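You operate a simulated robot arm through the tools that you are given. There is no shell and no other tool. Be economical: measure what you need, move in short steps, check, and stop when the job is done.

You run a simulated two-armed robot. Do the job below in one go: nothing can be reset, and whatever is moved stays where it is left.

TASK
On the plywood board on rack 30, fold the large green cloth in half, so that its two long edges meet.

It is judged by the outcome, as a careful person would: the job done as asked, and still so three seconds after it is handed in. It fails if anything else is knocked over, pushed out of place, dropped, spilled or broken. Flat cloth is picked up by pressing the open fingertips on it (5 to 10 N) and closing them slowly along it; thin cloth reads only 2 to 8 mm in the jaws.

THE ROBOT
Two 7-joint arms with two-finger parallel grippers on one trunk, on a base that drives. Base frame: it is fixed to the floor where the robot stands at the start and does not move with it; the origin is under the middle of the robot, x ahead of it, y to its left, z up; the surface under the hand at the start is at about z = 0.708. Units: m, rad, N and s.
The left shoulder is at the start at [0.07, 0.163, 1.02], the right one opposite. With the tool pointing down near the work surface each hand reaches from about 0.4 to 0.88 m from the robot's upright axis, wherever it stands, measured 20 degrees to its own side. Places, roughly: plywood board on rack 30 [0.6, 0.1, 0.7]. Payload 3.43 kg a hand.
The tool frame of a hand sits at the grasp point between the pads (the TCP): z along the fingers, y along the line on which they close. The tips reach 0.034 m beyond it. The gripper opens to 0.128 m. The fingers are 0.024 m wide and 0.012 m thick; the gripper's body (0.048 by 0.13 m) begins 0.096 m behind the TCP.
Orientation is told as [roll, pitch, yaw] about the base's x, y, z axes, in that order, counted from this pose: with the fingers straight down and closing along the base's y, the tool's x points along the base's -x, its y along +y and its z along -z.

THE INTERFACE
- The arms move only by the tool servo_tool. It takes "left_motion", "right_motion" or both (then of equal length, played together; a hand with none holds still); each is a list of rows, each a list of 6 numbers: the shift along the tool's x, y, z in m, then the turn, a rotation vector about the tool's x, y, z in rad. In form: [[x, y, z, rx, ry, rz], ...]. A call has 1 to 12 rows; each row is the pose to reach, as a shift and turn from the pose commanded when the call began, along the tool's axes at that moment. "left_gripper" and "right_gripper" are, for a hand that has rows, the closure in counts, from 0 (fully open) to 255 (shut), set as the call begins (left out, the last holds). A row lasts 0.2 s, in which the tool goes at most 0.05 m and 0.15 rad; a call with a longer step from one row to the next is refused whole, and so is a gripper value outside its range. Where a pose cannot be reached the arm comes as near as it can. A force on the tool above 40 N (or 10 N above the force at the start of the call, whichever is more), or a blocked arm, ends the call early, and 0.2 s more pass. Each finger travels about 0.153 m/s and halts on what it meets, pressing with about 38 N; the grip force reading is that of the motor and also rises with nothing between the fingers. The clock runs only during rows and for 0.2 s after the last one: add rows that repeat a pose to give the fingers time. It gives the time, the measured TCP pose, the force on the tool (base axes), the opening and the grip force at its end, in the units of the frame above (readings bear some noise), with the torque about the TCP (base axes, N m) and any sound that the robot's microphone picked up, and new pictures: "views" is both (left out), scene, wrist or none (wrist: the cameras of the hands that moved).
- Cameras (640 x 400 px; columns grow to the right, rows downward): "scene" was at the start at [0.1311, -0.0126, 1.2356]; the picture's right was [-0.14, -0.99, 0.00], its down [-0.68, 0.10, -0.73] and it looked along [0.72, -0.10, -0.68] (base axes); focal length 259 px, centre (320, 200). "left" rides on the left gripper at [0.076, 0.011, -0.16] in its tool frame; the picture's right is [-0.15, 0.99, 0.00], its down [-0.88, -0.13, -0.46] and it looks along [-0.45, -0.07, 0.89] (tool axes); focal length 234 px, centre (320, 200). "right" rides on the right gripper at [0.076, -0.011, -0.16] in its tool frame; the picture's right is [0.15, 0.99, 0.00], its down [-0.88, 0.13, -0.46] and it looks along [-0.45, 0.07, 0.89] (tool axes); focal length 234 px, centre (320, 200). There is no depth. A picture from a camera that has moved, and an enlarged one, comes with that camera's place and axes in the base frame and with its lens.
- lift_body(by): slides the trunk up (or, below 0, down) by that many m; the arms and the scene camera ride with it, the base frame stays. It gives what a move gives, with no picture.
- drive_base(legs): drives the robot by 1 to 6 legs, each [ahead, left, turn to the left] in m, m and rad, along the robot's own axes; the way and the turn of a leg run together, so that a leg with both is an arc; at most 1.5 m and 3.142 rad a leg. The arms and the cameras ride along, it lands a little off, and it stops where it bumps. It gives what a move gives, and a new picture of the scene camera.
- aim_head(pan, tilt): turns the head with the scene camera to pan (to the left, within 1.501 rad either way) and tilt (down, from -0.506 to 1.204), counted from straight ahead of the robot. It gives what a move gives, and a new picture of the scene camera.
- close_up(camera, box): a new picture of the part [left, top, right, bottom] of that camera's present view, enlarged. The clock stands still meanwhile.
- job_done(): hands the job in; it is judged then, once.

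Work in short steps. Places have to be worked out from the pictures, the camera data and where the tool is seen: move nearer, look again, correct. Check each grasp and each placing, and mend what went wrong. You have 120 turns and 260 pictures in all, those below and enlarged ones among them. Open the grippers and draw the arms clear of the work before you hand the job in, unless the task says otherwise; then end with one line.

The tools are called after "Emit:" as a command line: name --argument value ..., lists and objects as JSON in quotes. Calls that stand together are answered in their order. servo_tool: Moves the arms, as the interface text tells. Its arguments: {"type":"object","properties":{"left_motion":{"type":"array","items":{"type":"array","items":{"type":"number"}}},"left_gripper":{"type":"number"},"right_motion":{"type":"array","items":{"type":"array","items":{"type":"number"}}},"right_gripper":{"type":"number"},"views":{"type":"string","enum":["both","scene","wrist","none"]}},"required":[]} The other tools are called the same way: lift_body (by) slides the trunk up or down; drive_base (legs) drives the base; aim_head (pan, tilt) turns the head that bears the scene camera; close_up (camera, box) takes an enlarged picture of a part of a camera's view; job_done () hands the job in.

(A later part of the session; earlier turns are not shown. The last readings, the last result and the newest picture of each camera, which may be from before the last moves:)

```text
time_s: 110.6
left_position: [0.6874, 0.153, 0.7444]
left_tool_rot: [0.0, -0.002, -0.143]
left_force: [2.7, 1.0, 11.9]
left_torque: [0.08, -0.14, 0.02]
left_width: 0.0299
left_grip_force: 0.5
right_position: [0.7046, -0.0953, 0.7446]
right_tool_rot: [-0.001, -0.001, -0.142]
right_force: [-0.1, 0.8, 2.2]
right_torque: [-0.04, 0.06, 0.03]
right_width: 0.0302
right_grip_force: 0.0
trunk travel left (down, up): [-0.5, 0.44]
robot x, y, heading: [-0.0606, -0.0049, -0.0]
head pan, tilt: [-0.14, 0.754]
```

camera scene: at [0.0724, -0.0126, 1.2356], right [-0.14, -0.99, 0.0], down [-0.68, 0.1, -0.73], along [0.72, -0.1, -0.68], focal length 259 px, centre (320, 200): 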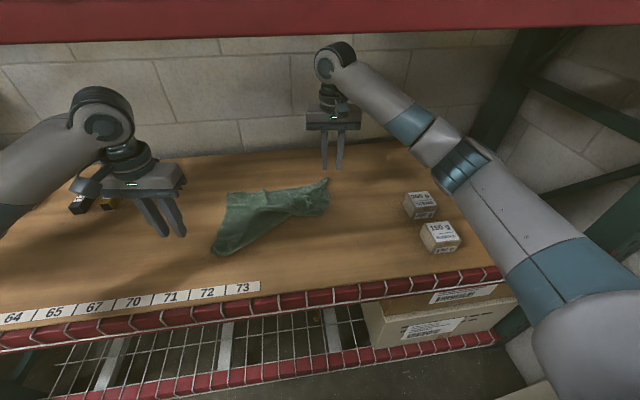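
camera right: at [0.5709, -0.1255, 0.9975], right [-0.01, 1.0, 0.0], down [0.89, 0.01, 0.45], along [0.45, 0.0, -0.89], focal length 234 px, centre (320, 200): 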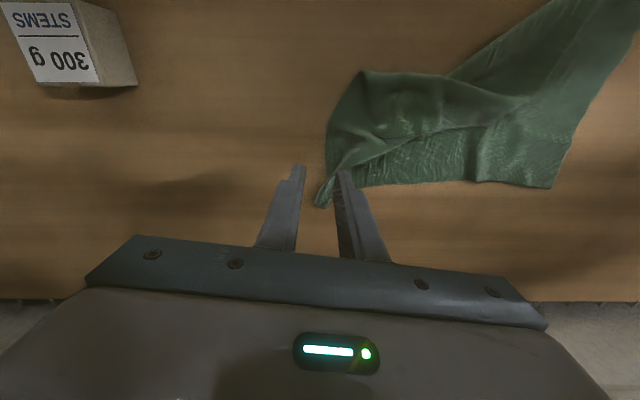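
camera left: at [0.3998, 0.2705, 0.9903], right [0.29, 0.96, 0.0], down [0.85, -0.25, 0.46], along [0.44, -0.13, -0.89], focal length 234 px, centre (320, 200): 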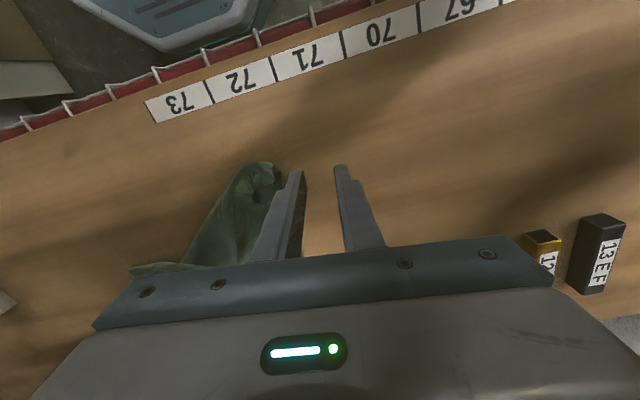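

Left 12 N, right 2 N; pressing the right slightly more and closing both in steps.

Emit:
servo_tool --left_motion '[[0, 0, -0.0004, 0, 0, 0], [0, 0, -0.0004, 0, 0, 0]]' --right_motion '[[0, 0, 0.001, 0, 0, 0], [0, 0, 0.001, 0, 0, 0]]' --left_gripper 208 --right_gripper 208 --views "none"

Emit:
servo_tool --left_motion '[[0, 0, -0.0003, 0, 0, 0], [0, 0, -0.0003, 0, 0, 0]]' --right_motion '[[0, 0, 0.0003, 0, 0, 0], [0, 0, 0.0003, 0, 0, 0]]' --left_gripper 226 --right_gripper 226 --views "none"

Emit:
servo_tool --left_motion '[[0, 0, 0, 0, 0, 0], [0, 0, 0, 0, 0, 0], [0, 0, 0, 0, 0, 0], [0, 0, -0.015, 0, 0, 0], [0, 0, -0.03, 0, 0, 0], [0, 0, -0.05, 0, 0, 0]]' --right_motion '[[0, 0, 0, 0, 0, 0], [0, 0, 0, 0, 0, 0], [0, 0, 0, 0, 0, 0], [0, 0, -0.015, 0, 0, 0], [0, 0, -0.03, 0, 0, 0], [0, 0, -0.05, 0, 0, 0]]' --left_gripper 255 --right_gripper 255 --views "none"

Emit:
close_up --camera "scene" --box '[180, 120, 380, 270]'

```text
time_s: 111.2
left_position: [0.6867, 0.1525, 0.7428]
left_tool_rot: [0.0, 0.0, -0.143]
left_force: [0.3, -1.5, 6.6]
left_torque: [0.02, -0.02, 0.02]
left_width: 0.0226
left_grip_force: 0.1
right_position: [0.7045, -0.0964, 0.7445]
right_tool_rot: [0.0, -0.001, -0.142]
right_force: [-1.0, -1.5, 9.4]
right_torque: [-0.16, 0.09, -0.02]
right_width: 0.0241
right_grip_force: 0.1
trunk travel left (down, up): [-0.5, 0.44]
robot x, y, heading: [-0.0574, 0.0007, -0.003]
head pan, tilt: [-0.14, 0.754]
```

```text
time_s: 111.8
left_position: [0.6871, 0.1537, 0.7434]
left_tool_rot: [0.0, 0.0, -0.142]
left_force: [0.5, -1.2, 4.0]
left_torque: [0.01, -0.01, -0.01]
left_width: 0.0143
left_grip_force: 0.0
right_position: [0.7051, -0.0966, 0.7458]
right_tool_rot: [0.0, -0.004, -0.14]
right_force: [1.2, 1.0, 11.5]
right_torque: [-0.09, 0.03, 0.04]
right_width: 0.0137
right_grip_force: 0.0
trunk travel left (down, up): [-0.5, 0.44]
robot x, y, heading: [-0.055, 0.002, -0.005]
head pan, tilt: [-0.14, 0.754]
```

```text
time_s: 113.2
left_position: [0.6872, 0.1534, 0.7931]
left_tool_rot: [0.0, -0.001, -0.145]
left_force: [-1.5, 0.0, -0.1]
left_torque: [-0.01, -0.01, 0.06]
left_width: 0.002
left_grip_force: 36.3
right_position: [0.7045, -0.0964, 0.7937]
right_tool_rot: [-0.002, 0.0, -0.143]
right_force: [0.2, 0.0, 1.5]
right_torque: [-0.03, -0.02, 0.02]
right_width: 0.002
right_grip_force: 37.0
trunk travel left (down, up): [-0.5, 0.44]
robot x, y, heading: [-0.0591, 0.0024, -0.006]
head pan, tilt: [-0.14, 0.754]
```

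```text
2.67 times, centred on (280, 195) of scene
camera zoom: at [0.072, -0.0127, 1.2356], right [-0.14, -0.99, 0.0], down [-0.68, 0.1, -0.73], along [0.72, -0.1, -0.68], focal length 690 px, centre (427, 213)
```

zoom: 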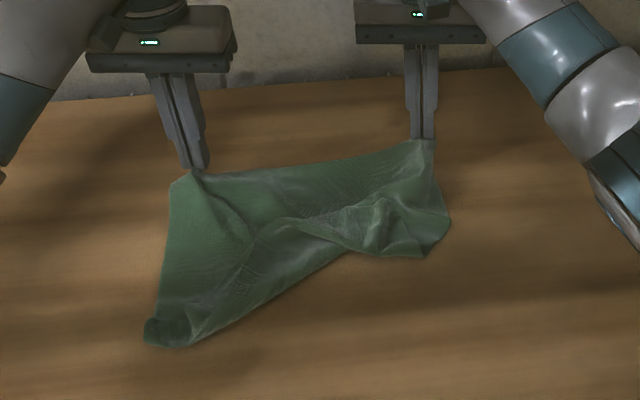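

Both far corners are held (2 mm each). Lifting to z≈0.945 (keeping clear of the upper shelf) while spreading the hands, so the flaps fall open.

Emit:
servo_tool --left_motion '[[0.005, -0.001, -0.02, 0, 0, 0], [0.015, -0.003, -0.045, 0, 0, 0], [0.025, -0.005, -0.07, 0, 0, 0], [0.035, -0.007, -0.095, 0, 0, 0], [0.045, -0.009, -0.115, 0, 0, 0], [0.055, -0.011, -0.135, 0, 0, 0], [0.065, -0.012, -0.148, 0, 0, 0], [0.069, -0.013, -0.152, 0, 0, 0], [0.069, -0.013, -0.152, 0, 0, 0], [0.069, -0.013, -0.152, 0, 0, 0]]' --right_motion '[[0.005, -0.005, -0.02, 0, 0, 0], [0.016, -0.012, -0.045, 0, 0, 0], [0.026, -0.02, -0.07, 0, 0, 0], [0.037, -0.028, -0.095, 0, 0, 0], [0.048, -0.036, -0.115, 0, 0, 0], [0.058, -0.044, -0.135, 0, 0, 0], [0.068, -0.05, -0.148, 0, 0, 0], [0.073, -0.054, -0.152, 0, 0, 0], [0.073, -0.054, -0.152, 0, 0, 0], [0.073, -0.054, -0.152, 0, 0, 0]]'

Emit:
close_up --camera "scene" --box '[160, 110, 400, 280]'

```text
time_s: 115.4
left_position: [0.6171, 0.15, 0.9449]
left_tool_rot: [-0.002, 0.001, -0.144]
left_force: [0.5, -24.3, 0.5]
left_torque: [-0.87, -0.06, 0.26]
left_width: 0.002
left_grip_force: 37.4
right_position: [0.6241, -0.1363, 0.9442]
right_tool_rot: [0.002, -0.001, -0.138]
right_force: [-1.1, 24.4, -0.1]
right_torque: [0.84, 0.04, -0.06]
right_width: 0.0018
right_grip_force: 36.3
trunk travel left (down, up): [-0.5, 0.44]
robot x, y, heading: [-0.0583, -0.0016, -0.001]
head pan, tilt: [-0.14, 0.754]
camera scene: at [0.0728, -0.0129, 1.2357], right [-0.14, -0.99, 0.0], down [-0.68, 0.1, -0.73], along [0.72, -0.1, -0.68], focal length 259 px, centre (320, 200)
camera right: at [0.5476, -0.1372, 1.1051], right [-0.01, 1.0, 0.0], down [0.89, 0.01, 0.46], along [0.46, 0.0, -0.89], focal length 234 px, centre (320, 200)
camera left: at [0.5447, 0.1719, 1.106], right [0.29, 0.96, 0.0], down [0.85, -0.25, 0.46], along [0.44, -0.13, -0.89], focal length 234 px, centre (320, 200)
```

scene: 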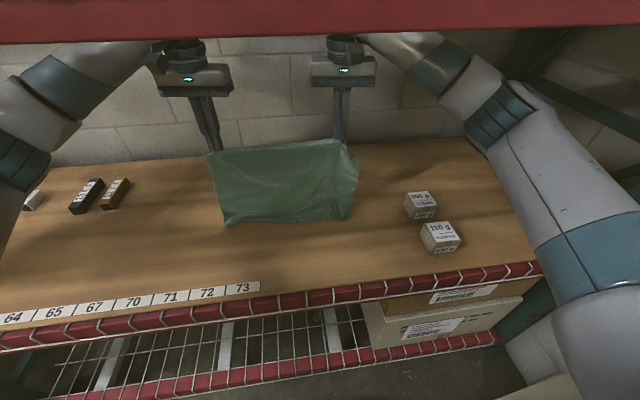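
right: 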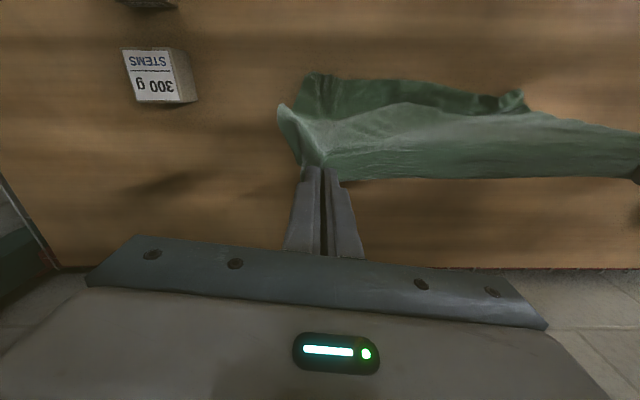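
left: 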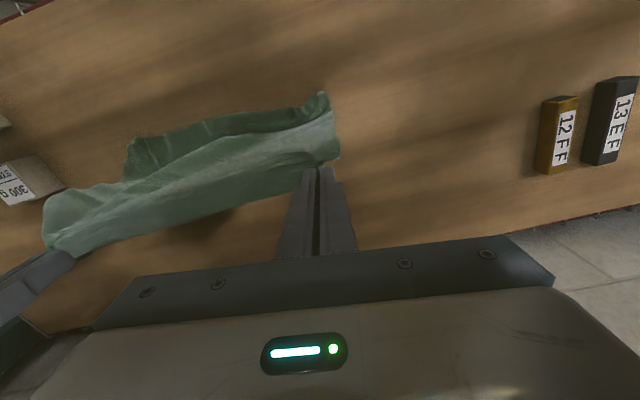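

```text
2.35 times, centred on (280, 195) of scene
camera zoom: at [0.0728, -0.0129, 1.2357], right [-0.14, -0.99, 0.0], down [-0.68, 0.1, -0.73], along [0.72, -0.1, -0.68], focal length 609 px, centre (414, 212)
```

zoom: 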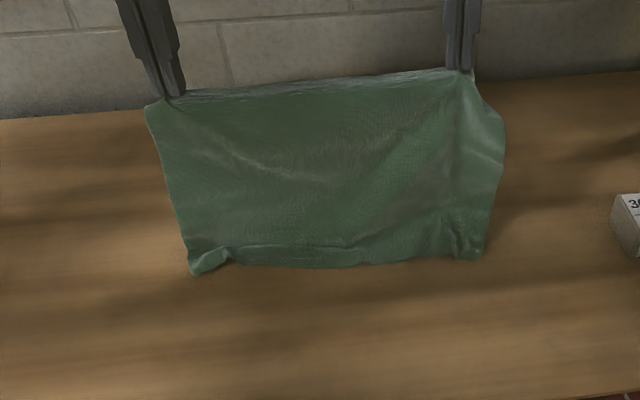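

Superb: the cloth hangs fully open. Easing the tension (24 N), then moving ahead ~9 cm before trailing the free edge to the far side.

Emit:
servo_tool --left_motion '[[-0.003, -0.007, 0, 0, 0, 0], [-0.015, -0.005, 0, 0, 0, 0], [-0.03, -0.003, 0, 0, 0, 0], [-0.045, -0.001, 0, 0, 0, 0], [-0.06, 0.001, 0, 0, 0, 0], [-0.075, 0.003, 0, 0, 0, 0], [-0.09, 0.005, 0, 0, 0, 0], [-0.09, 0.005, 0, 0, 0, 0]]' --right_motion '[[-0.002, 0.008, 0, 0, 0, 0], [-0.014, 0.01, 0, 0, 0, 0], [-0.027, 0.012, 0, 0, 0, 0], [-0.04, 0.014, 0, 0, 0, 0], [-0.054, 0.016, 0, 0, 0, 0], [-0.068, 0.018, 0, 0, 0, 0], [-0.081, 0.02, 0, 0, 0, 0], [-0.081, 0.02, 0, 0, 0, 0]]'

Emit:
close_up --camera "scene" --box '[160, 90, 400, 260]'

```text
time_s: 117.2
left_position: [0.7075, 0.1432, 0.9446]
left_tool_rot: [-0.001, -0.001, -0.142]
left_force: [0.0, -3.9, -0.2]
left_torque: [-0.13, -0.02, 0.07]
left_width: 0.0017
left_grip_force: 36.6
right_position: [0.7093, -0.1317, 0.946]
right_tool_rot: [0.0, -0.001, -0.142]
right_force: [-1.3, 4.4, -0.5]
right_torque: [0.16, 0.03, 0.02]
right_width: 0.0019
right_grip_force: 37.3
trunk travel left (down, up): [-0.5, 0.44]
robot x, y, heading: [-0.0581, 0.0015, -0.001]
head pan, tilt: [-0.14, 0.754]
camera scene: at [0.0725, -0.0127, 1.2357], right [-0.14, -0.99, 0.0], down [-0.68, 0.1, -0.73], along [0.72, -0.1, -0.68], focal length 259 px, centre (320, 200)
camera right: at [0.6319, -0.1305, 1.1044], right [-0.01, 1.0, 0.0], down [0.89, 0.0, 0.46], along [0.46, 0.0, -0.89], focal length 234 px, centre (320, 200)
camera left: at [0.6351, 0.165, 1.1068], right [0.29, 0.96, 0.0], down [0.85, -0.25, 0.46], along [0.44, -0.13, -0.89], focal length 234 px, centre (320, 200)
```

scene: 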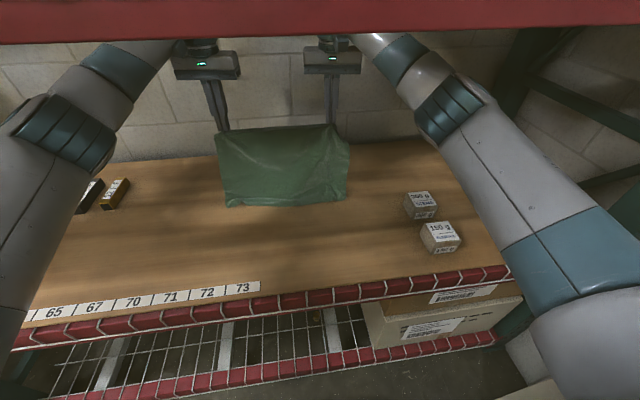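
right: 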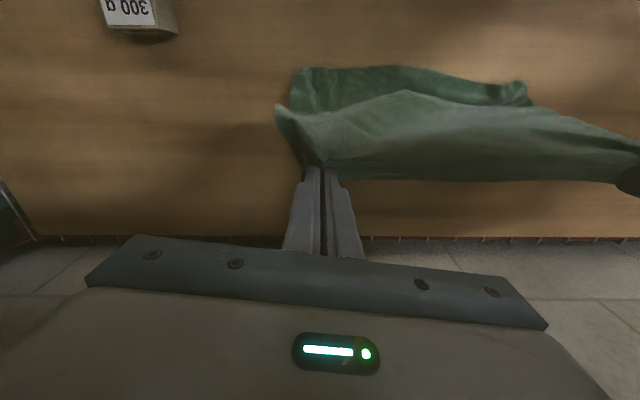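
left: 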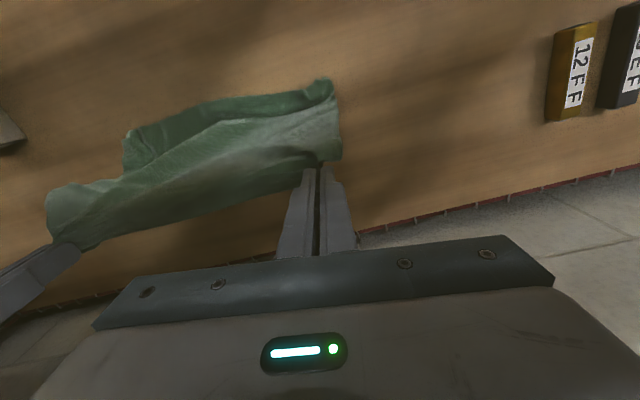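

```text
2.35 times, centred on (280, 175) of scene
camera zoom: at [0.0725, -0.0127, 1.2357], right [-0.14, -0.99, 0.0], down [-0.68, 0.1, -0.73], along [0.72, -0.1, -0.68], focal length 609 px, centre (414, 259)
```

zoom: 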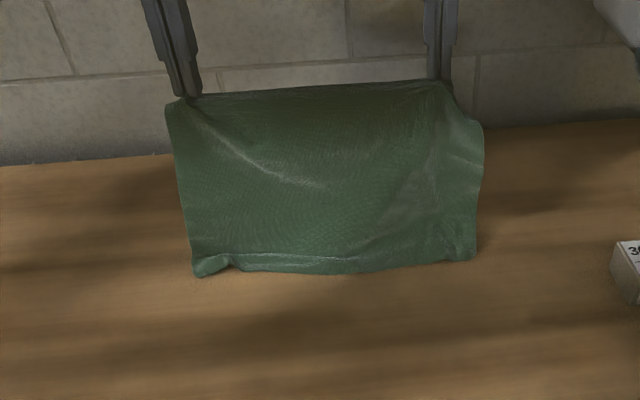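

The free edge lies near x≈0.62. Drawing the held edge toward me so the cloth rolls over and the free edge trails on the far side.

Emit:
servo_tool --left_motion '[[0.02, -0.003, 0, 0, 0, 0], [0.04, -0.006, 0, 0, 0, 0], [0.06, -0.009, 0, 0, 0, 0], [0.08, -0.011, 0, 0, 0, 0], [0.1, -0.014, 0, 0, 0, 0], [0.12, -0.017, 0, 0, 0, 0], [0.14, -0.02, 0, 0, 0, 0], [0.16, -0.023, 0, 0, 0, 0], [0.18, -0.026, 0, 0, 0, 0], [0.2, -0.028, 0, 0, 0, 0], [0.22, -0.031, 0, 0, 0, 0], [0.235, -0.033, 0, 0, 0, 0]]' --right_motion '[[0.02, -0.003, 0, 0, 0, 0], [0.04, -0.006, 0, 0, 0, 0], [0.06, -0.009, 0, 0, 0, 0], [0.08, -0.011, 0, 0, 0, 0], [0.1, -0.014, 0, 0, 0, 0], [0.12, -0.017, 0, 0, 0, 0], [0.14, -0.02, 0, 0, 0, 0], [0.16, -0.023, 0, 0, 0, 0], [0.18, -0.026, 0, 0, 0, 0], [0.2, -0.028, 0, 0, 0, 0], [0.22, -0.031, 0, 0, 0, 0], [0.235, -0.033, 0, 0, 0, 0]]'

Emit:
close_up --camera "scene" --box '[160, 130, 400, 280]'

```text
time_s: 119.8
left_position: [0.47, 0.1442, 0.944]
left_tool_rot: [0.001, -0.001, -0.143]
left_force: [0.2, -4.6, -0.3]
left_torque: [-0.18, -0.03, 0.07]
left_width: 0.0019
left_grip_force: 36.7
right_position: [0.4713, -0.1309, 0.9448]
right_tool_rot: [-0.001, 0.001, -0.143]
right_force: [-0.1, 4.3, 0.2]
right_torque: [0.16, -0.01, 0.02]
right_width: 0.0017
right_grip_force: 36.8
trunk travel left (down, up): [-0.5, 0.44]
robot x, y, heading: [-0.0573, 0.0015, -0.002]
head pan, tilt: [-0.14, 0.754]
camera scene: at [0.0724, -0.0127, 1.2357], right [-0.14, -0.99, 0.0], down [-0.68, 0.1, -0.73], along [0.72, -0.1, -0.68], focal length 259 px, centre (320, 200)
camera right: at [0.3935, -0.1294, 1.1053], right [0.0, 1.0, 0.0], down [0.89, 0.0, 0.46], along [0.46, 0.0, -0.89], focal length 234 px, centre (320, 200)
camera left: at [0.3972, 0.1662, 1.1064], right [0.29, 0.96, 0.0], down [0.85, -0.25, 0.46], along [0.44, -0.13, -0.89], focal length 234 px, centre (320, 200)
```

scene: 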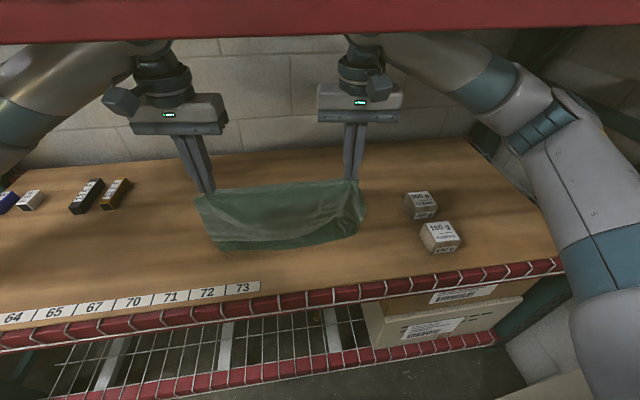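
right: 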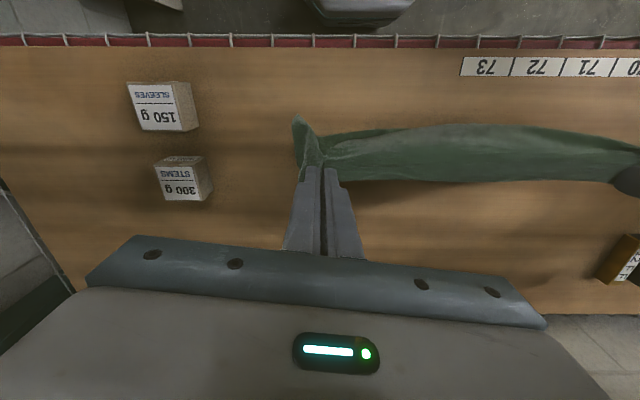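
left: 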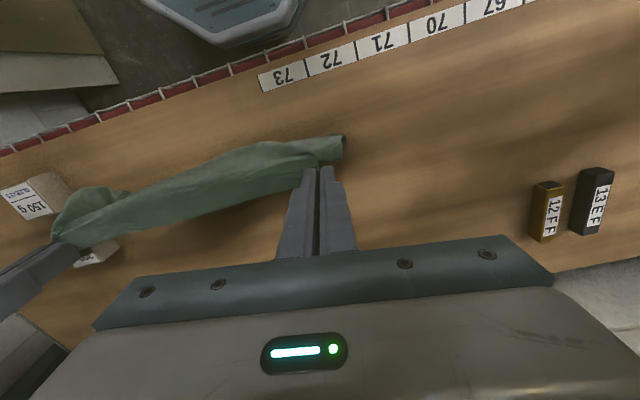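

```text
2.67 times, centred on (280, 205) of scene
camera zoom: at [0.0724, -0.0127, 1.2357], right [-0.14, -0.99, 0.0], down [-0.68, 0.1, -0.73], along [0.72, -0.1, -0.68], focal length 690 px, centre (427, 187)
```

zoom: 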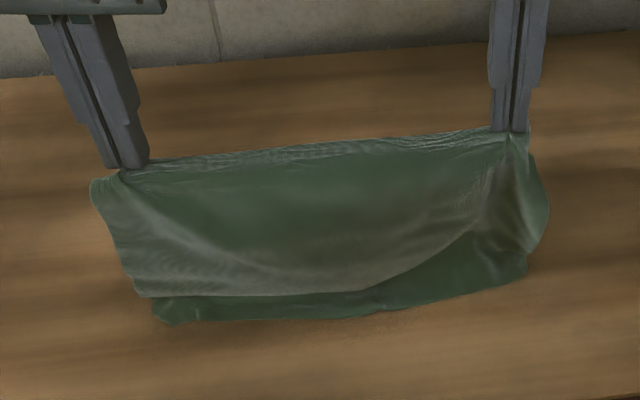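

The free edge just slid along. To hang the cloth completely clear I'll tilt the fingers forward (lower hand profile), which lets me raise it more under the shelf. Tilting first.

Emit:
servo_tool --left_motion '[[-0.015, 0.002, 0, 0, -0.12, 0], [-0.03, 0.004, 0, 0, -0.24, 0], [-0.045, 0.006, 0, 0, -0.36, 0], [-0.06, 0.009, 0, 0, -0.48, 0], [-0.075, 0.011, 0, 0, -0.6, 0], [-0.09, 0.013, 0, 0, -0.72, 0], [-0.105, 0.015, 0, 0, -0.84, 0], [-0.12, 0.017, 0, 0, -0.96, 0], [-0.135, 0.019, 0, 0, -1.08, 0], [-0.148, 0.021, 0, 0, -1.2, 0], [-0.148, 0.021, 0, 0, -1.2, 0]]' --right_motion '[[-0.015, 0.002, 0, 0, -0.12, 0], [-0.03, 0.004, 0, 0, -0.24, 0], [-0.045, 0.006, 0, 0, -0.36, 0], [-0.06, 0.009, 0, 0, -0.48, 0], [-0.075, 0.011, 0, 0, -0.6, 0], [-0.09, 0.013, 0, 0, -0.72, 0], [-0.105, 0.015, 0, 0, -0.84, 0], [-0.12, 0.017, 0, 0, -0.96, 0], [-0.135, 0.019, 0, 0, -1.08, 0], [-0.148, 0.021, 0, 0, -1.2, 0], [-0.148, 0.021, 0, 0, -1.2, 0]]' --views "scene"

```text
time_s: 122.2
left_position: [0.6194, 0.143, 0.9481]
left_tool_rot: [0.002, -1.202, -0.143]
left_force: [-0.4, -2.6, -0.3]
left_torque: [-0.06, -0.03, -0.05]
left_width: 0.0019
left_grip_force: 37.0
right_position: [0.621, -0.1317, 0.9448]
right_tool_rot: [-0.001, -1.201, -0.14]
right_force: [0.2, 2.2, 0.5]
right_torque: [0.05, 0.03, 0.11]
right_width: 0.0018
right_grip_force: 36.7
trunk travel left (down, up): [-0.5, 0.44]
robot x, y, heading: [-0.0576, -0.0036, -0.005]
head pan, tilt: [-0.14, 0.754]
camera scene: at [0.0723, -0.0129, 1.2357], right [-0.14, -0.99, 0.0], down [-0.68, 0.1, -0.73], along [0.72, -0.1, -0.68], focal length 259 px, centre (320, 200)
```

scene: 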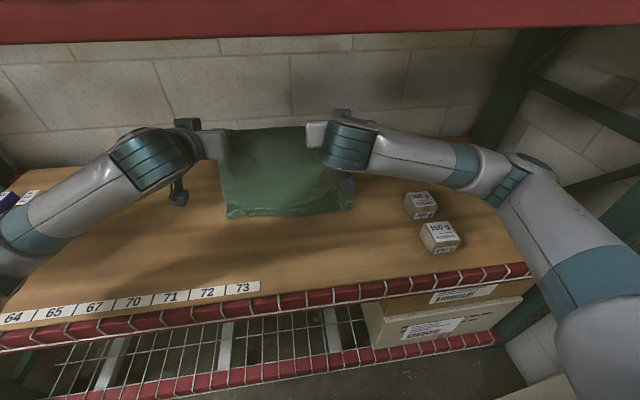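

Tilt succeeded. Raising 8 cm so the cloth hangs clear of the board.

Emit:
servo_tool --left_motion '[[-0.0186, 0, -0.0072, 0, 0, 0], [-0.0373, 0, -0.0145, 0, 0, 0], [-0.056, 0, -0.0217, 0, 0, 0], [-0.0746, 0, -0.029, 0, 0, 0], [-0.0746, 0, -0.029, 0, 0, 0], [-0.0746, 0, -0.029, 0, 0, 0]]' --right_motion '[[-0.0186, 0, -0.0072, 0, 0, 0], [-0.0373, 0, -0.0145, 0, 0, 0], [-0.056, 0, -0.0217, 0, 0, 0], [-0.0746, 0, -0.029, 0, 0, 0], [-0.0746, 0, -0.029, 0, 0, 0], [-0.0746, 0, -0.029, 0, 0, 0]]' --views "scene"

Emit:
close_up --camera "scene" --box '[180, 60, 400, 240]'

```text
time_s: 123.6
left_position: [0.621, 0.1443, 1.0239]
left_tool_rot: [-0.001, -1.199, -0.142]
left_force: [1.1, -3.1, -0.6]
left_torque: [-0.06, -0.02, -0.09]
left_width: 0.002
left_grip_force: 36.8
right_position: [0.6194, -0.1307, 1.0265]
right_tool_rot: [-0.002, -1.2, -0.139]
right_force: [0.5, 2.8, 0.7]
right_torque: [0.02, 0.01, 0.09]
right_width: 0.0019
right_grip_force: 37.1
trunk travel left (down, up): [-0.5, 0.44]
robot x, y, heading: [-0.0586, -0.0022, -0.004]
head pan, tilt: [-0.14, 0.754]
camera scene: at [0.0726, -0.0127, 1.2357], right [-0.14, -0.99, 0.0], down [-0.68, 0.1, -0.73], along [0.72, -0.1, -0.68], focal length 259 px, centre (320, 200)
```

scene: 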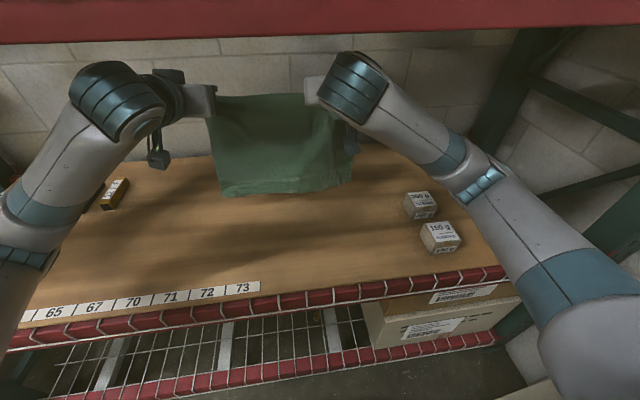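

```text
2.22 times, centred on (290, 150) of scene
camera zoom: at [0.0726, -0.0127, 1.2357], right [-0.14, -0.99, 0.0], down [-0.68, 0.1, -0.73], along [0.72, -0.1, -0.68], focal length 575 px, centre (387, 311)
```

zoom: 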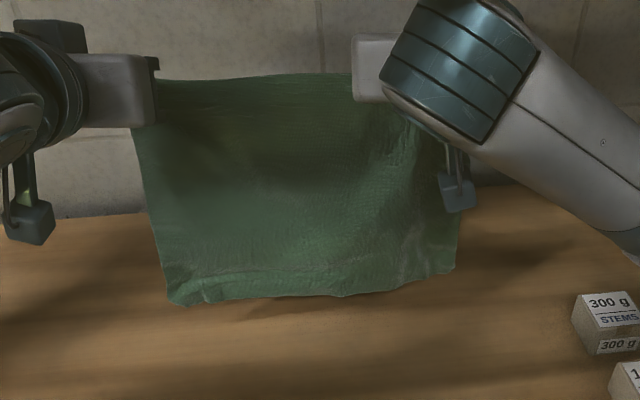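

The cloth hangs flat with its free edge just at the board (x≈0.65). Laying the lower half: lowering while drawing toward me at 45°.

Emit:
servo_tool --left_motion '[[0.012, -0.003, -0.02, 0, 0, 0], [0.032, -0.005, -0.03, 0, 0, 0], [0.053, -0.007, -0.037, 0, 0, 0], [0.075, -0.009, -0.043, 0, 0, 0], [0.097, -0.011, -0.049, 0, 0, 0], [0.119, -0.013, -0.056, 0, 0, 0], [0.141, -0.016, -0.063, 0, 0, 0], [0.162, -0.018, -0.071, 0, 0, 0], [0.183, -0.02, -0.08, 0, 0, 0], [0.183, -0.02, -0.08, 0, 0, 0]]' --right_motion '[[0.012, -0.003, -0.02, 0, 0, 0], [0.032, -0.005, -0.03, 0, 0, 0], [0.053, -0.007, -0.037, 0, 0, 0], [0.075, -0.009, -0.043, 0, 0, 0], [0.097, -0.011, -0.049, 0, 0, 0], [0.119, -0.013, -0.056, 0, 0, 0], [0.141, -0.016, -0.063, 0, 0, 0], [0.162, -0.018, -0.071, 0, 0, 0], [0.183, -0.02, -0.08, 0, 0, 0], [0.183, -0.02, -0.08, 0, 0, 0]]'

Emit:
close_up --camera "scene" --box '[170, 110, 390, 260]'

```text
time_s: 125.8
left_position: [0.5265, 0.1272, 0.8754]
left_tool_rot: [0.002, -1.199, -0.144]
left_force: [0.4, 0.2, 0.2]
left_torque: [0.03, 0.01, 0.03]
left_width: 0.002
left_grip_force: 36.7
left hand out of reach, approached as far as the arm can: row 6, 7, 8, 9, 10
right_position: [0.4967, -0.1207, 0.8792]
right_tool_rot: [-0.003, -1.198, -0.14]
right_force: [0.6, 0.5, -0.2]
right_torque: [-0.02, 0.01, -0.01]
right_width: 0.0019
right_grip_force: 36.8
right hand out of reach, approached as far as the arm can: row 8, 9, 10
trunk travel left (down, up): [-0.5, 0.44]
robot x, y, heading: [-0.0583, 0.0018, -0.007]
head pan, tilt: [-0.14, 0.754]
camera scene: at [0.0727, -0.0133, 1.2357], right [-0.14, -0.99, 0.0], down [-0.68, 0.1, -0.73], along [0.72, -0.1, -0.68], focal length 259 px, centre (320, 200)
camera right: at [0.3198, -0.1052, 0.8669], right [0.09, 0.99, -0.14], down [-0.09, 0.14, 0.99], along [0.99, -0.08, 0.1], focal length 234 px, centre (320, 200)
camera left: at [0.354, 0.1635, 0.8637], right [0.19, 0.97, 0.14], down [-0.12, -0.11, 0.99], along [0.97, -0.21, 0.1], focal length 234 px, centre (320, 200)
```

scene: 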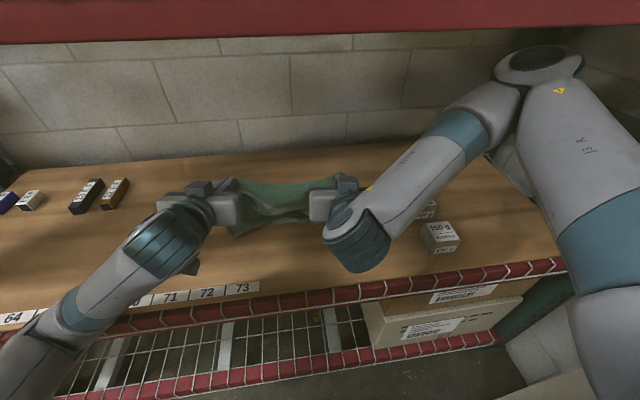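
right: 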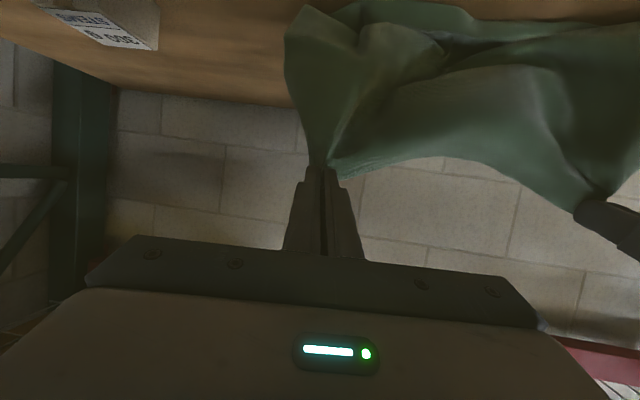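
left: 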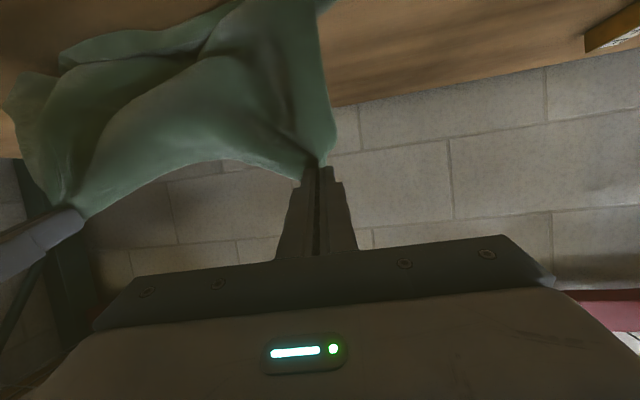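

```text
2.67 times, centred on (280, 185) of scene
camera zoom: at [0.0727, -0.0133, 1.2357], right [-0.14, -0.99, 0.0], down [-0.68, 0.1, -0.73], along [0.72, -0.1, -0.68], focal length 690 px, centre (427, 240)
```

zoom: 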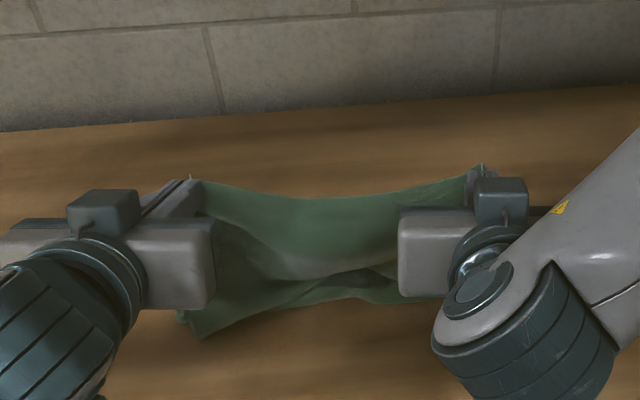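

The free edge flopped to the near side again, so I accept that: I'll lay the cloth flat (held edge far) and then fold it the way that worked first. Straightening the hands while moving forward.

Emit:
servo_tool --left_motion '[[-0.007, 0.004, 0.0094, 0, 0.15, 0], [-0.014, 0.007, 0.0188, 0, 0.3, 0], [-0.021, 0.011, 0.0282, 0, 0.45, 0], [-0.028, 0.0145, 0.0376, 0, 0.6, 0], [-0.035, 0.018, 0.047, 0, 0.75, 0], [-0.042, 0.022, 0.0564, 0, 0.9, 0], [-0.049, 0.0255, 0.066, 0, 1.05, 0], [-0.056, 0.029, 0.0752, 0, 1.2, 0], [-0.056, 0.029, 0.0752, 0, 1.2, 0]]' --right_motion '[[-0.008, 0.001, 0.0135, 0, 0.15, 0], [-0.016, 0.002, 0.027, 0, 0.3, 0], [-0.024, 0.0025, 0.0405, 0, 0.45, 0], [-0.0315, 0.003, 0.054, 0, 0.6, 0], [-0.039, 0.004, 0.0675, 0, 0.75, 0], [-0.047, 0.005, 0.081, 0, 0.9, 0], [-0.055, 0.006, 0.0945, 0, 1.05, 0], [-0.063, 0.0065, 0.108, 0, 1.2, 0], [-0.063, 0.0065, 0.108, 0, 1.2, 0]]' --views "scene"

```text
time_s: 127.8
left_position: [0.6226, 0.145, 0.9004]
left_tool_rot: [-0.002, -0.001, -0.142]
left_force: [0.2, -3.8, 0.9]
left_torque: [-0.12, -0.04, 0.08]
left_width: 0.0019
left_grip_force: 37.0
right_position: [0.6194, -0.1297, 0.8991]
right_tool_rot: [-0.001, 0.0, -0.14]
right_force: [-0.1, 3.4, -1.1]
right_torque: [0.15, -0.01, 0.01]
right_width: 0.002
right_grip_force: 36.8
trunk travel left (down, up): [-0.5, 0.44]
robot x, y, heading: [-0.0617, -0.0002, 0.001]
head pan, tilt: [-0.14, 0.754]
camera scene: at [0.0722, -0.0127, 1.2357], right [-0.14, -0.99, 0.0], down [-0.68, 0.1, -0.73], along [0.72, -0.1, -0.68], focal length 259 px, centre (320, 200)
```

scene: 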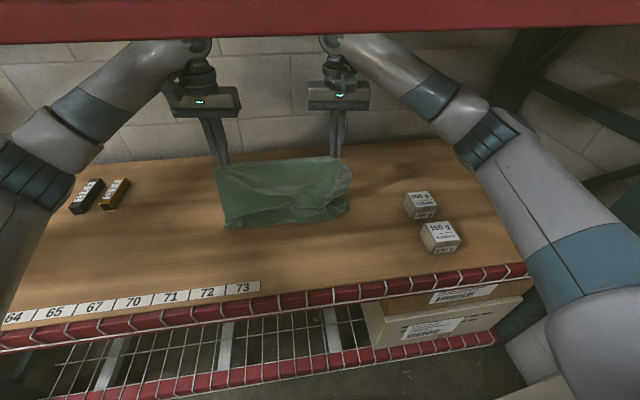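

Now forward and down, dragging the free edge so the cloth stretches flat.

Emit:
servo_tool --left_motion '[[-0.012, 0.002, 0.015, 0, 0, 0], [-0.025, 0.004, 0.03, 0, 0, 0], [-0.037, 0.005, 0.045, 0, 0, 0], [-0.05, 0.007, 0.06, 0, 0, 0], [-0.062, 0.009, 0.075, 0, 0, 0], [-0.075, 0.011, 0.09, 0, 0, 0], [-0.087, 0.012, 0.105, 0, 0, 0], [-0.1, 0.014, 0.12, 0, 0, 0], [-0.112, 0.016, 0.135, 0, 0, 0], [-0.124, 0.018, 0.148, 0, 0, 0], [-0.124, 0.018, 0.15, 0, 0, 0]]' --right_motion '[[-0.012, 0.002, 0.015, 0, 0, 0], [-0.025, 0.004, 0.03, 0, 0, 0], [-0.037, 0.005, 0.045, 0, 0, 0], [-0.05, 0.007, 0.06, 0, 0, 0], [-0.062, 0.009, 0.075, 0, 0, 0], [-0.075, 0.011, 0.09, 0, 0, 0], [-0.087, 0.012, 0.105, 0, 0, 0], [-0.1, 0.014, 0.12, 0, 0, 0], [-0.112, 0.016, 0.135, 0, 0, 0], [-0.124, 0.018, 0.148, 0, 0, 0], [-0.124, 0.018, 0.15, 0, 0, 0]]' --views "none"

Emit:
close_up --camera "scene" --box '[180, 110, 380, 260]'

```text
time_s: 130.2
left_position: [0.7478, 0.1459, 0.7504]
left_tool_rot: [-0.001, 0.0, -0.144]
left_force: [-0.4, -3.9, 0.5]
left_torque: [-0.17, 0.01, 0.04]
left_width: 0.0017
left_grip_force: 36.8
right_position: [0.7451, -0.1288, 0.7497]
right_tool_rot: [0.0, 0.0, -0.141]
right_force: [0.1, 5.8, 0.2]
right_torque: [0.14, 0.0, 0.0]
right_width: 0.0017
right_grip_force: 36.8
trunk travel left (down, up): [-0.5, 0.44]
robot x, y, heading: [-0.0604, -0.0009, -0.001]
head pan, tilt: [-0.14, 0.754]
```

```text
2.67 times, centred on (280, 185) of scene
camera zoom: at [0.0726, -0.0126, 1.2357], right [-0.14, -0.99, 0.0], down [-0.68, 0.1, -0.73], along [0.72, -0.1, -0.68], focal length 690 px, centre (427, 240)
```

zoom: 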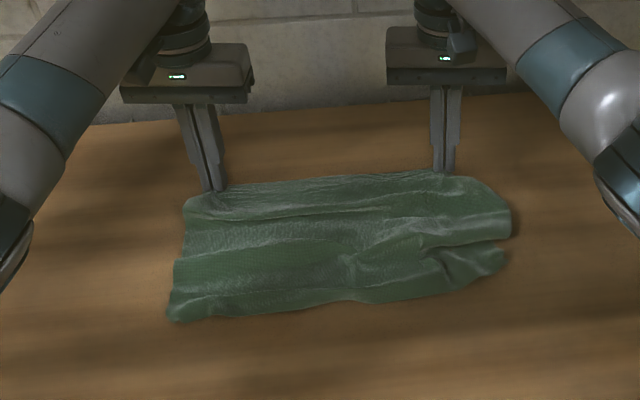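

Laid down but wrinkled; dragging it a few cm forward by driving in will smooth it.

Emit:
drive_base --legs '[[0.08, 0, 0]]'

Emit:
close_up --camera "scene" --box '[180, 110, 380, 260]'

```text
time_s: 131.3
left_position: [0.8255, 0.1458, 0.7492]
left_tool_rot: [0.001, 0.002, -0.142]
left_force: [0.4, -3.5, -1.1]
left_torque: [-0.14, 0.0, 0.12]
left_width: 0.0019
left_grip_force: 36.5
right_position: [0.8245, -0.1294, 0.7484]
right_tool_rot: [0.001, 0.002, -0.14]
right_force: [-0.4, 5.1, -0.1]
right_torque: [0.16, 0.03, 0.0]
right_width: 0.0018
right_grip_force: 37.1
trunk travel left (down, up): [-0.5, 0.44]
robot x, y, heading: [0.0218, 0.0002, -0.005]
head pan, tilt: [-0.14, 0.754]
camera scene: at [0.1518, -0.0129, 1.2355], right [-0.14, -0.99, 0.0], down [-0.68, 0.1, -0.73], along [0.72, -0.1, -0.69], focal length 259 px, centre (320, 200)
```

scene: 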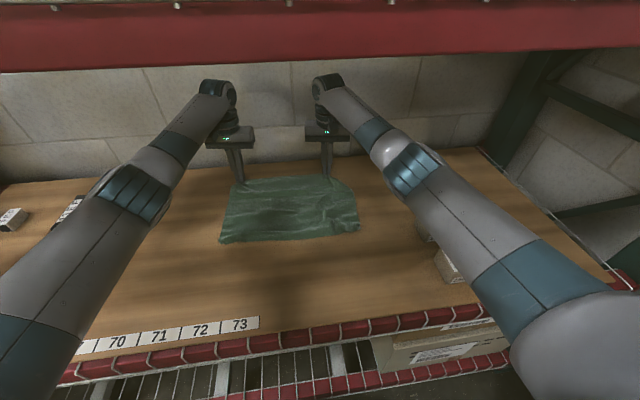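

```text
2.67 times, centred on (280, 185) of scene
camera zoom: at [0.1518, -0.0129, 1.2355], right [-0.14, -0.99, 0.0], down [-0.68, 0.1, -0.73], along [0.72, -0.1, -0.69], focal length 690 px, centre (427, 240)
```

zoom: 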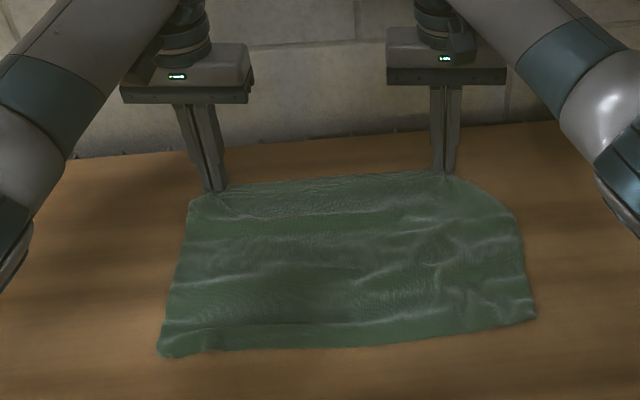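

The drag smoothed it nicely: the cloth lies open, near corners A (0.581, 0.182) and D (0.573, −0.178), far edge x≈0.838. Releasing the far edge, spreading the ridges while opening.

Emit:
servo_tool --left_motion '[[0, 0, 0.003, 0, 0, 0], [0, 0, 0.006, 0, 0, 0], [0, 0, 0.006, 0, 0, 0]]' --right_motion '[[0, 0, 0.003, 0, 0, 0], [0, 0, 0.006, 0, 0, 0], [0, 0, 0.006, 0, 0, 0]]' --left_gripper 225 --right_gripper 225 --views "none"

Emit:
servo_tool --left_motion '[[0, 0.003, 0, 0, 0, 0], [0, 0.006, 0, 0, 0, 0], [0, 0.008, -0.02, 0, 0, 0], [0, 0.008, -0.05, 0, 0, 0], [0.03, 0.008, -0.08, 0, 0, 0], [0.07, 0.008, -0.09, 0, 0, 0], [0.11, 0.008, -0.09, 0, 0, 0]]' --right_motion '[[0, -0.003, 0, 0, 0, 0], [0, -0.006, 0, 0, 0, 0], [0, -0.008, -0.02, 0, 0, 0], [0, -0.008, -0.05, 0, 0, 0], [0.03, -0.008, -0.08, 0, 0, 0], [0.07, -0.008, -0.09, 0, 0, 0], [0.11, -0.008, -0.09, 0, 0, 0]]' --left_gripper 185 --right_gripper 185 --views "none"

Emit:
close_up --camera "scene" --box '[180, 120, 380, 270]'

```text
time_s: 132.1
left_position: [0.8248, 0.1463, 0.7439]
left_tool_rot: [-0.001, 0.001, -0.14]
left_force: [0.1, 0.3, 1.1]
left_torque: [0.01, 0.02, 0.05]
left_width: 0.015
left_grip_force: 0.1
right_position: [0.8223, -0.1311, 0.7436]
right_tool_rot: [0.0, -0.002, -0.141]
right_force: [0.8, 0.5, 4.2]
right_torque: [0.0, 0.02, 0.0]
right_width: 0.0151
right_grip_force: 0.1
trunk travel left (down, up): [-0.5, 0.44]
robot x, y, heading: [0.0156, -0.0006, -0.001]
head pan, tilt: [-0.14, 0.754]
```

```text
time_s: 133.7
left_position: [0.7171, 0.1703, 0.8336]
left_tool_rot: [0.0, 0.001, -0.142]
left_force: [0.7, -0.2, -0.5]
left_torque: [-0.01, 0.01, -0.01]
left_width: 0.0351
left_grip_force: 0.1
right_position: [0.7116, -0.1225, 0.8367]
right_tool_rot: [-0.001, -0.001, -0.14]
right_force: [0.1, 0.4, 0.3]
right_torque: [0.0, 0.0, -0.01]
right_width: 0.035
right_grip_force: 0.0
trunk travel left (down, up): [-0.5, 0.44]
robot x, y, heading: [0.0206, 0.0021, -0.003]
head pan, tilt: [-0.14, 0.754]
```

```text
2.67 times, centred on (280, 195) of scene
camera zoom: at [0.1494, -0.0125, 1.2358], right [-0.14, -0.99, 0.0], down [-0.68, 0.1, -0.73], along [0.72, -0.1, -0.68], focal length 690 px, centre (427, 213)
```

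zoom: 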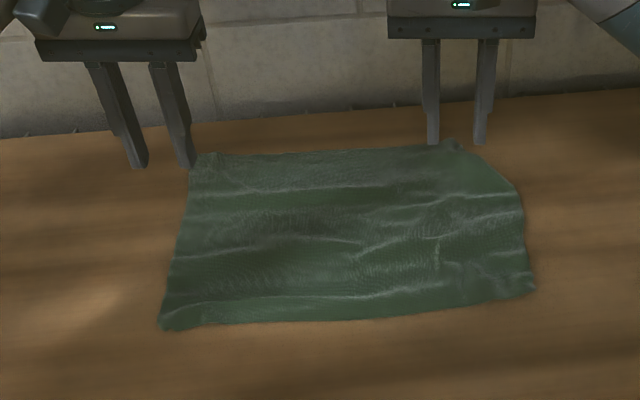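

Fairly flat; corner C is slightly tucked, but dragging the cloth toward me from its near edge will trail that open. Turning the hands to close along x above the near corners.

Emit:
servo_tool --left_motion '[[0.009, -0.002, 0, 0, 0, -0.143], [0.018, -0.004, 0, 0, 0, -0.286], [0.028, -0.006, 0, 0, 0, -0.428], [0.037, -0.009, 0, 0, 0, -0.571], [0.046, -0.011, 0, 0, 0, -0.714], [0.055, -0.013, 0, 0, 0, -0.857], [0.064, -0.015, 0, 0, 0, -1.0], [0.074, -0.017, 0, 0, 0, -1.142], [0.083, -0.02, 0, 0, 0, -1.285], [0.092, -0.022, 0, 0, 0, -1.428], [0.101, -0.024, 0.02, 0, 0, -1.571], [0.1105, -0.026, 0.045, 0, 0, -1.713]]' --right_motion '[[0.009, -0.004, 0, 0, 0, 0.119], [0.018, -0.008, 0, 0, 0, 0.238], [0.027, -0.012, 0, 0, 0, 0.357], [0.036, -0.016, 0, 0, 0, 0.476], [0.045, -0.02, 0, 0, 0, 0.595], [0.054, -0.024, 0, 0, 0, 0.715], [0.063, -0.028, 0, 0, 0, 0.834], [0.072, -0.032, 0, 0, 0, 0.953], [0.081, -0.036, 0, 0, 0, 1.072], [0.09, -0.04, 0, 0, 0, 1.191], [0.099, -0.044, 0.02, 0, 0, 1.31], [0.108, -0.048, 0.045, 0, 0, 1.429]]' --left_gripper 207 --right_gripper 207 --views "wrist"

```text
time_s: 136.3
left_position: [0.6055, 0.1595, 0.7885]
left_tool_rot: [0.0, -0.001, 1.575]
left_force: [-0.6, 0.7, 1.2]
left_torque: [-0.01, 0.0, 0.03]
left_width: 0.024
left_grip_force: 0.0
right_position: [0.5985, -0.1542, 0.7903]
right_tool_rot: [0.0, 0.0, -1.574]
right_force: [0.3, 0.6, -0.5]
right_torque: [-0.01, 0.01, -0.01]
right_width: 0.0243
right_grip_force: 0.2
trunk travel left (down, up): [-0.5, 0.44]
robot x, y, heading: [0.0148, 0.0009, -0.006]
head pan, tilt: [-0.14, 0.754]
camera right: at [0.587, -0.0769, 0.9498], right [0.99, 0.15, 0.0], down [0.13, -0.88, 0.46], along [0.07, -0.45, -0.89], focal length 234 px, centre (320, 200)
camera left: at [0.5949, 0.0825, 0.95], right [-0.99, 0.14, 0.0], down [0.13, 0.88, 0.46], along [0.07, 0.45, -0.89], focal length 234 px, centre (320, 200)
```

right: 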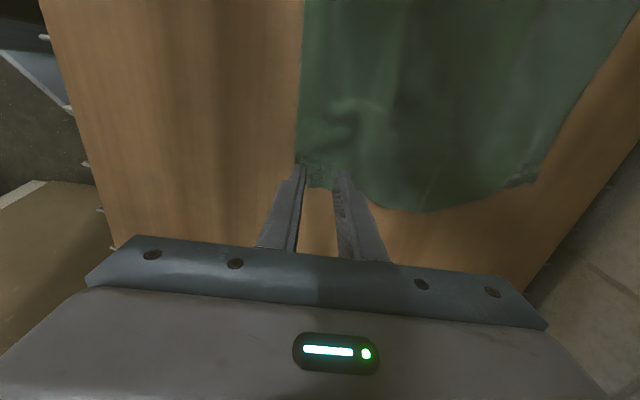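
left: 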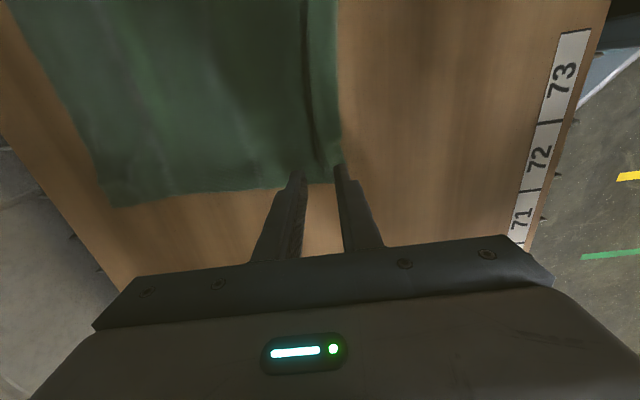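

Both jaw pairs sit right at the near edge by the corners (edge ≈0.588 left, 0.579 right). Lowering to contact.

Emit:
servo_tool --left_motion '[[0, 0, 0.02, 0, 0, 0], [0, 0, 0.036, 0, 0, 0], [0, 0, 0.043, 0, 0, 0], [0, 0, 0.0455, 0, 0, 0], [0, 0, 0.0455, 0, 0, 0]]' --right_motion '[[0, -0.002, 0.02, 0, 0, 0], [0, -0.003, 0.036, 0, 0, 0], [0, -0.003, 0.044, 0, 0, 0], [0, -0.003, 0.0472, 0, 0, 0], [0, -0.003, 0.0472, 0, 0, 0]]' --views "none"

```text
time_s: 137.5
left_position: [0.6051, 0.1599, 0.7443]
left_tool_rot: [0.001, 0.002, 1.573]
left_force: [0.0, -0.2, 2.1]
left_torque: [0.0, 0.07, 0.0]
left_width: 0.0237
left_grip_force: 0.0
right_position: [0.5962, -0.1551, 0.744]
right_tool_rot: [0.002, 0.0, -1.571]
right_force: [-0.2, -0.2, 6.3]
right_torque: [-0.04, 0.08, 0.01]
right_width: 0.0238
right_grip_force: 0.0
trunk travel left (down, up): [-0.5, 0.44]
robot x, y, heading: [0.0186, 0.0014, -0.011]
head pan, tilt: [-0.14, 0.754]
```

Emit:
servo_tool --left_motion '[[0, 0, 0.0007, 0, 0, 0], [0, 0, 0.0007, 0, 0, 0]]' --right_motion '[[0, 0, 0, 0, 0, 0], [0, 0, 0, 0, 0, 0]]' --left_gripper 217 --right_gripper 217 --views "none"

Emit:
servo_tool --left_motion '[[0, 0, 0, 0, 0, 0], [0, 0, 0, 0, 0, 0]]' --right_motion '[[0, 0, 0, 0, 0, 0], [0, 0, 0, 0, 0, 0]]' --left_gripper 230 --right_gripper 230 --views "none"

Emit:
servo_tool --left_motion '[[0, 0, 0, 0, 0, 0], [0, 0, 0, 0, 0, 0], [0, 0, 0, 0, 0, 0], [0, 0, -0.01, 0, 0, 0], [0, 0, -0.02, 0, 0, 0]]' --right_motion '[[0, 0, 0, 0, 0, 0], [0, 0, 0, 0, 0, 0], [0, 0, 0, 0, 0, 0], [0, 0, -0.01, 0, 0, 0], [0, 0, -0.02, 0, 0, 0]]' --left_gripper 255 --right_gripper 255 --views "wrist"

```text
time_s: 138.1
left_position: [0.6031, 0.1595, 0.7444]
left_tool_rot: [0.0, 0.0, 1.572]
left_force: [1.2, 2.4, 10.6]
left_torque: [0.19, 0.19, -0.04]
left_width: 0.0185
left_grip_force: 0.1
right_position: [0.5946, -0.1551, 0.7436]
right_tool_rot: [0.003, 0.0, -1.572]
right_force: [1.7, -1.0, 7.5]
right_torque: [-0.02, 0.02, 0.02]
right_width: 0.018
right_grip_force: 0.0
trunk travel left (down, up): [-0.5, 0.44]
robot x, y, heading: [0.0197, -0.0024, -0.003]
head pan, tilt: [-0.14, 0.754]
```

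```text
time_s: 138.7
left_position: [0.6044, 0.1588, 0.7432]
left_tool_rot: [-0.003, 0.0, 1.571]
left_force: [1.6, 0.0, 12.1]
left_torque: [0.1, 0.11, -0.02]
left_width: 0.0115
left_grip_force: 0.1
right_position: [0.5956, -0.1542, 0.7437]
right_tool_rot: [0.002, 0.0, -1.571]
right_force: [0.4, 0.8, 8.0]
right_torque: [0.03, 0.04, 0.0]
right_width: 0.0125
right_grip_force: 0.0
trunk travel left (down, up): [-0.5, 0.44]
robot x, y, heading: [0.0191, 0.0005, -0.002]
head pan, tilt: [-0.14, 0.754]
```

```text
time_s: 139.9
left_position: [0.6042, 0.1588, 0.761]
left_tool_rot: [0.0, 0.001, 1.572]
left_force: [-0.4, -0.3, 1.3]
left_torque: [0.01, 0.0, 0.01]
left_width: 0.0021
left_grip_force: 36.8
right_position: [0.597, -0.1546, 0.7617]
right_tool_rot: [0.0, -0.001, -1.571]
right_force: [-0.6, 0.1, 0.2]
right_torque: [-0.01, -0.01, 0.01]
right_width: 0.002
right_grip_force: 36.8
trunk travel left (down, up): [-0.5, 0.44]
robot x, y, heading: [0.0184, -0.0015, -0.002]
head pan, tilt: [-0.14, 0.754]
camera right: at [0.585, -0.0772, 0.9206], right [0.99, 0.15, 0.0], down [0.13, -0.88, 0.46], along [0.07, -0.45, -0.89], focal length 234 px, centre (320, 200)
camera left: at [0.5935, 0.082, 0.9231], right [-0.99, 0.15, 0.0], down [0.13, 0.88, 0.46], along [0.07, 0.45, -0.89], focal length 234 px, centre (320, 200)
```

right: 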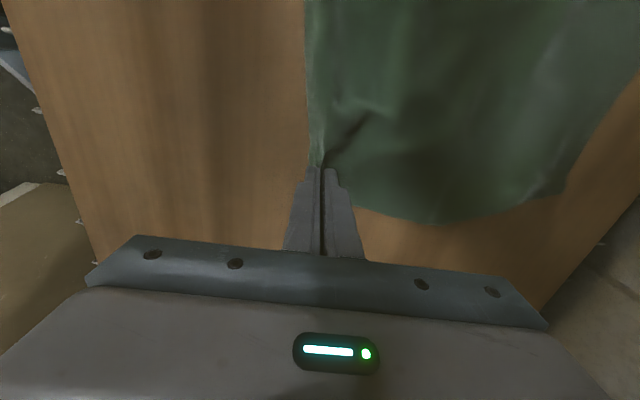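
left: 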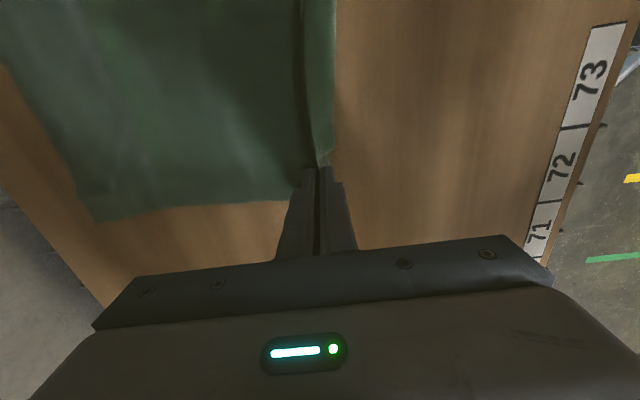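

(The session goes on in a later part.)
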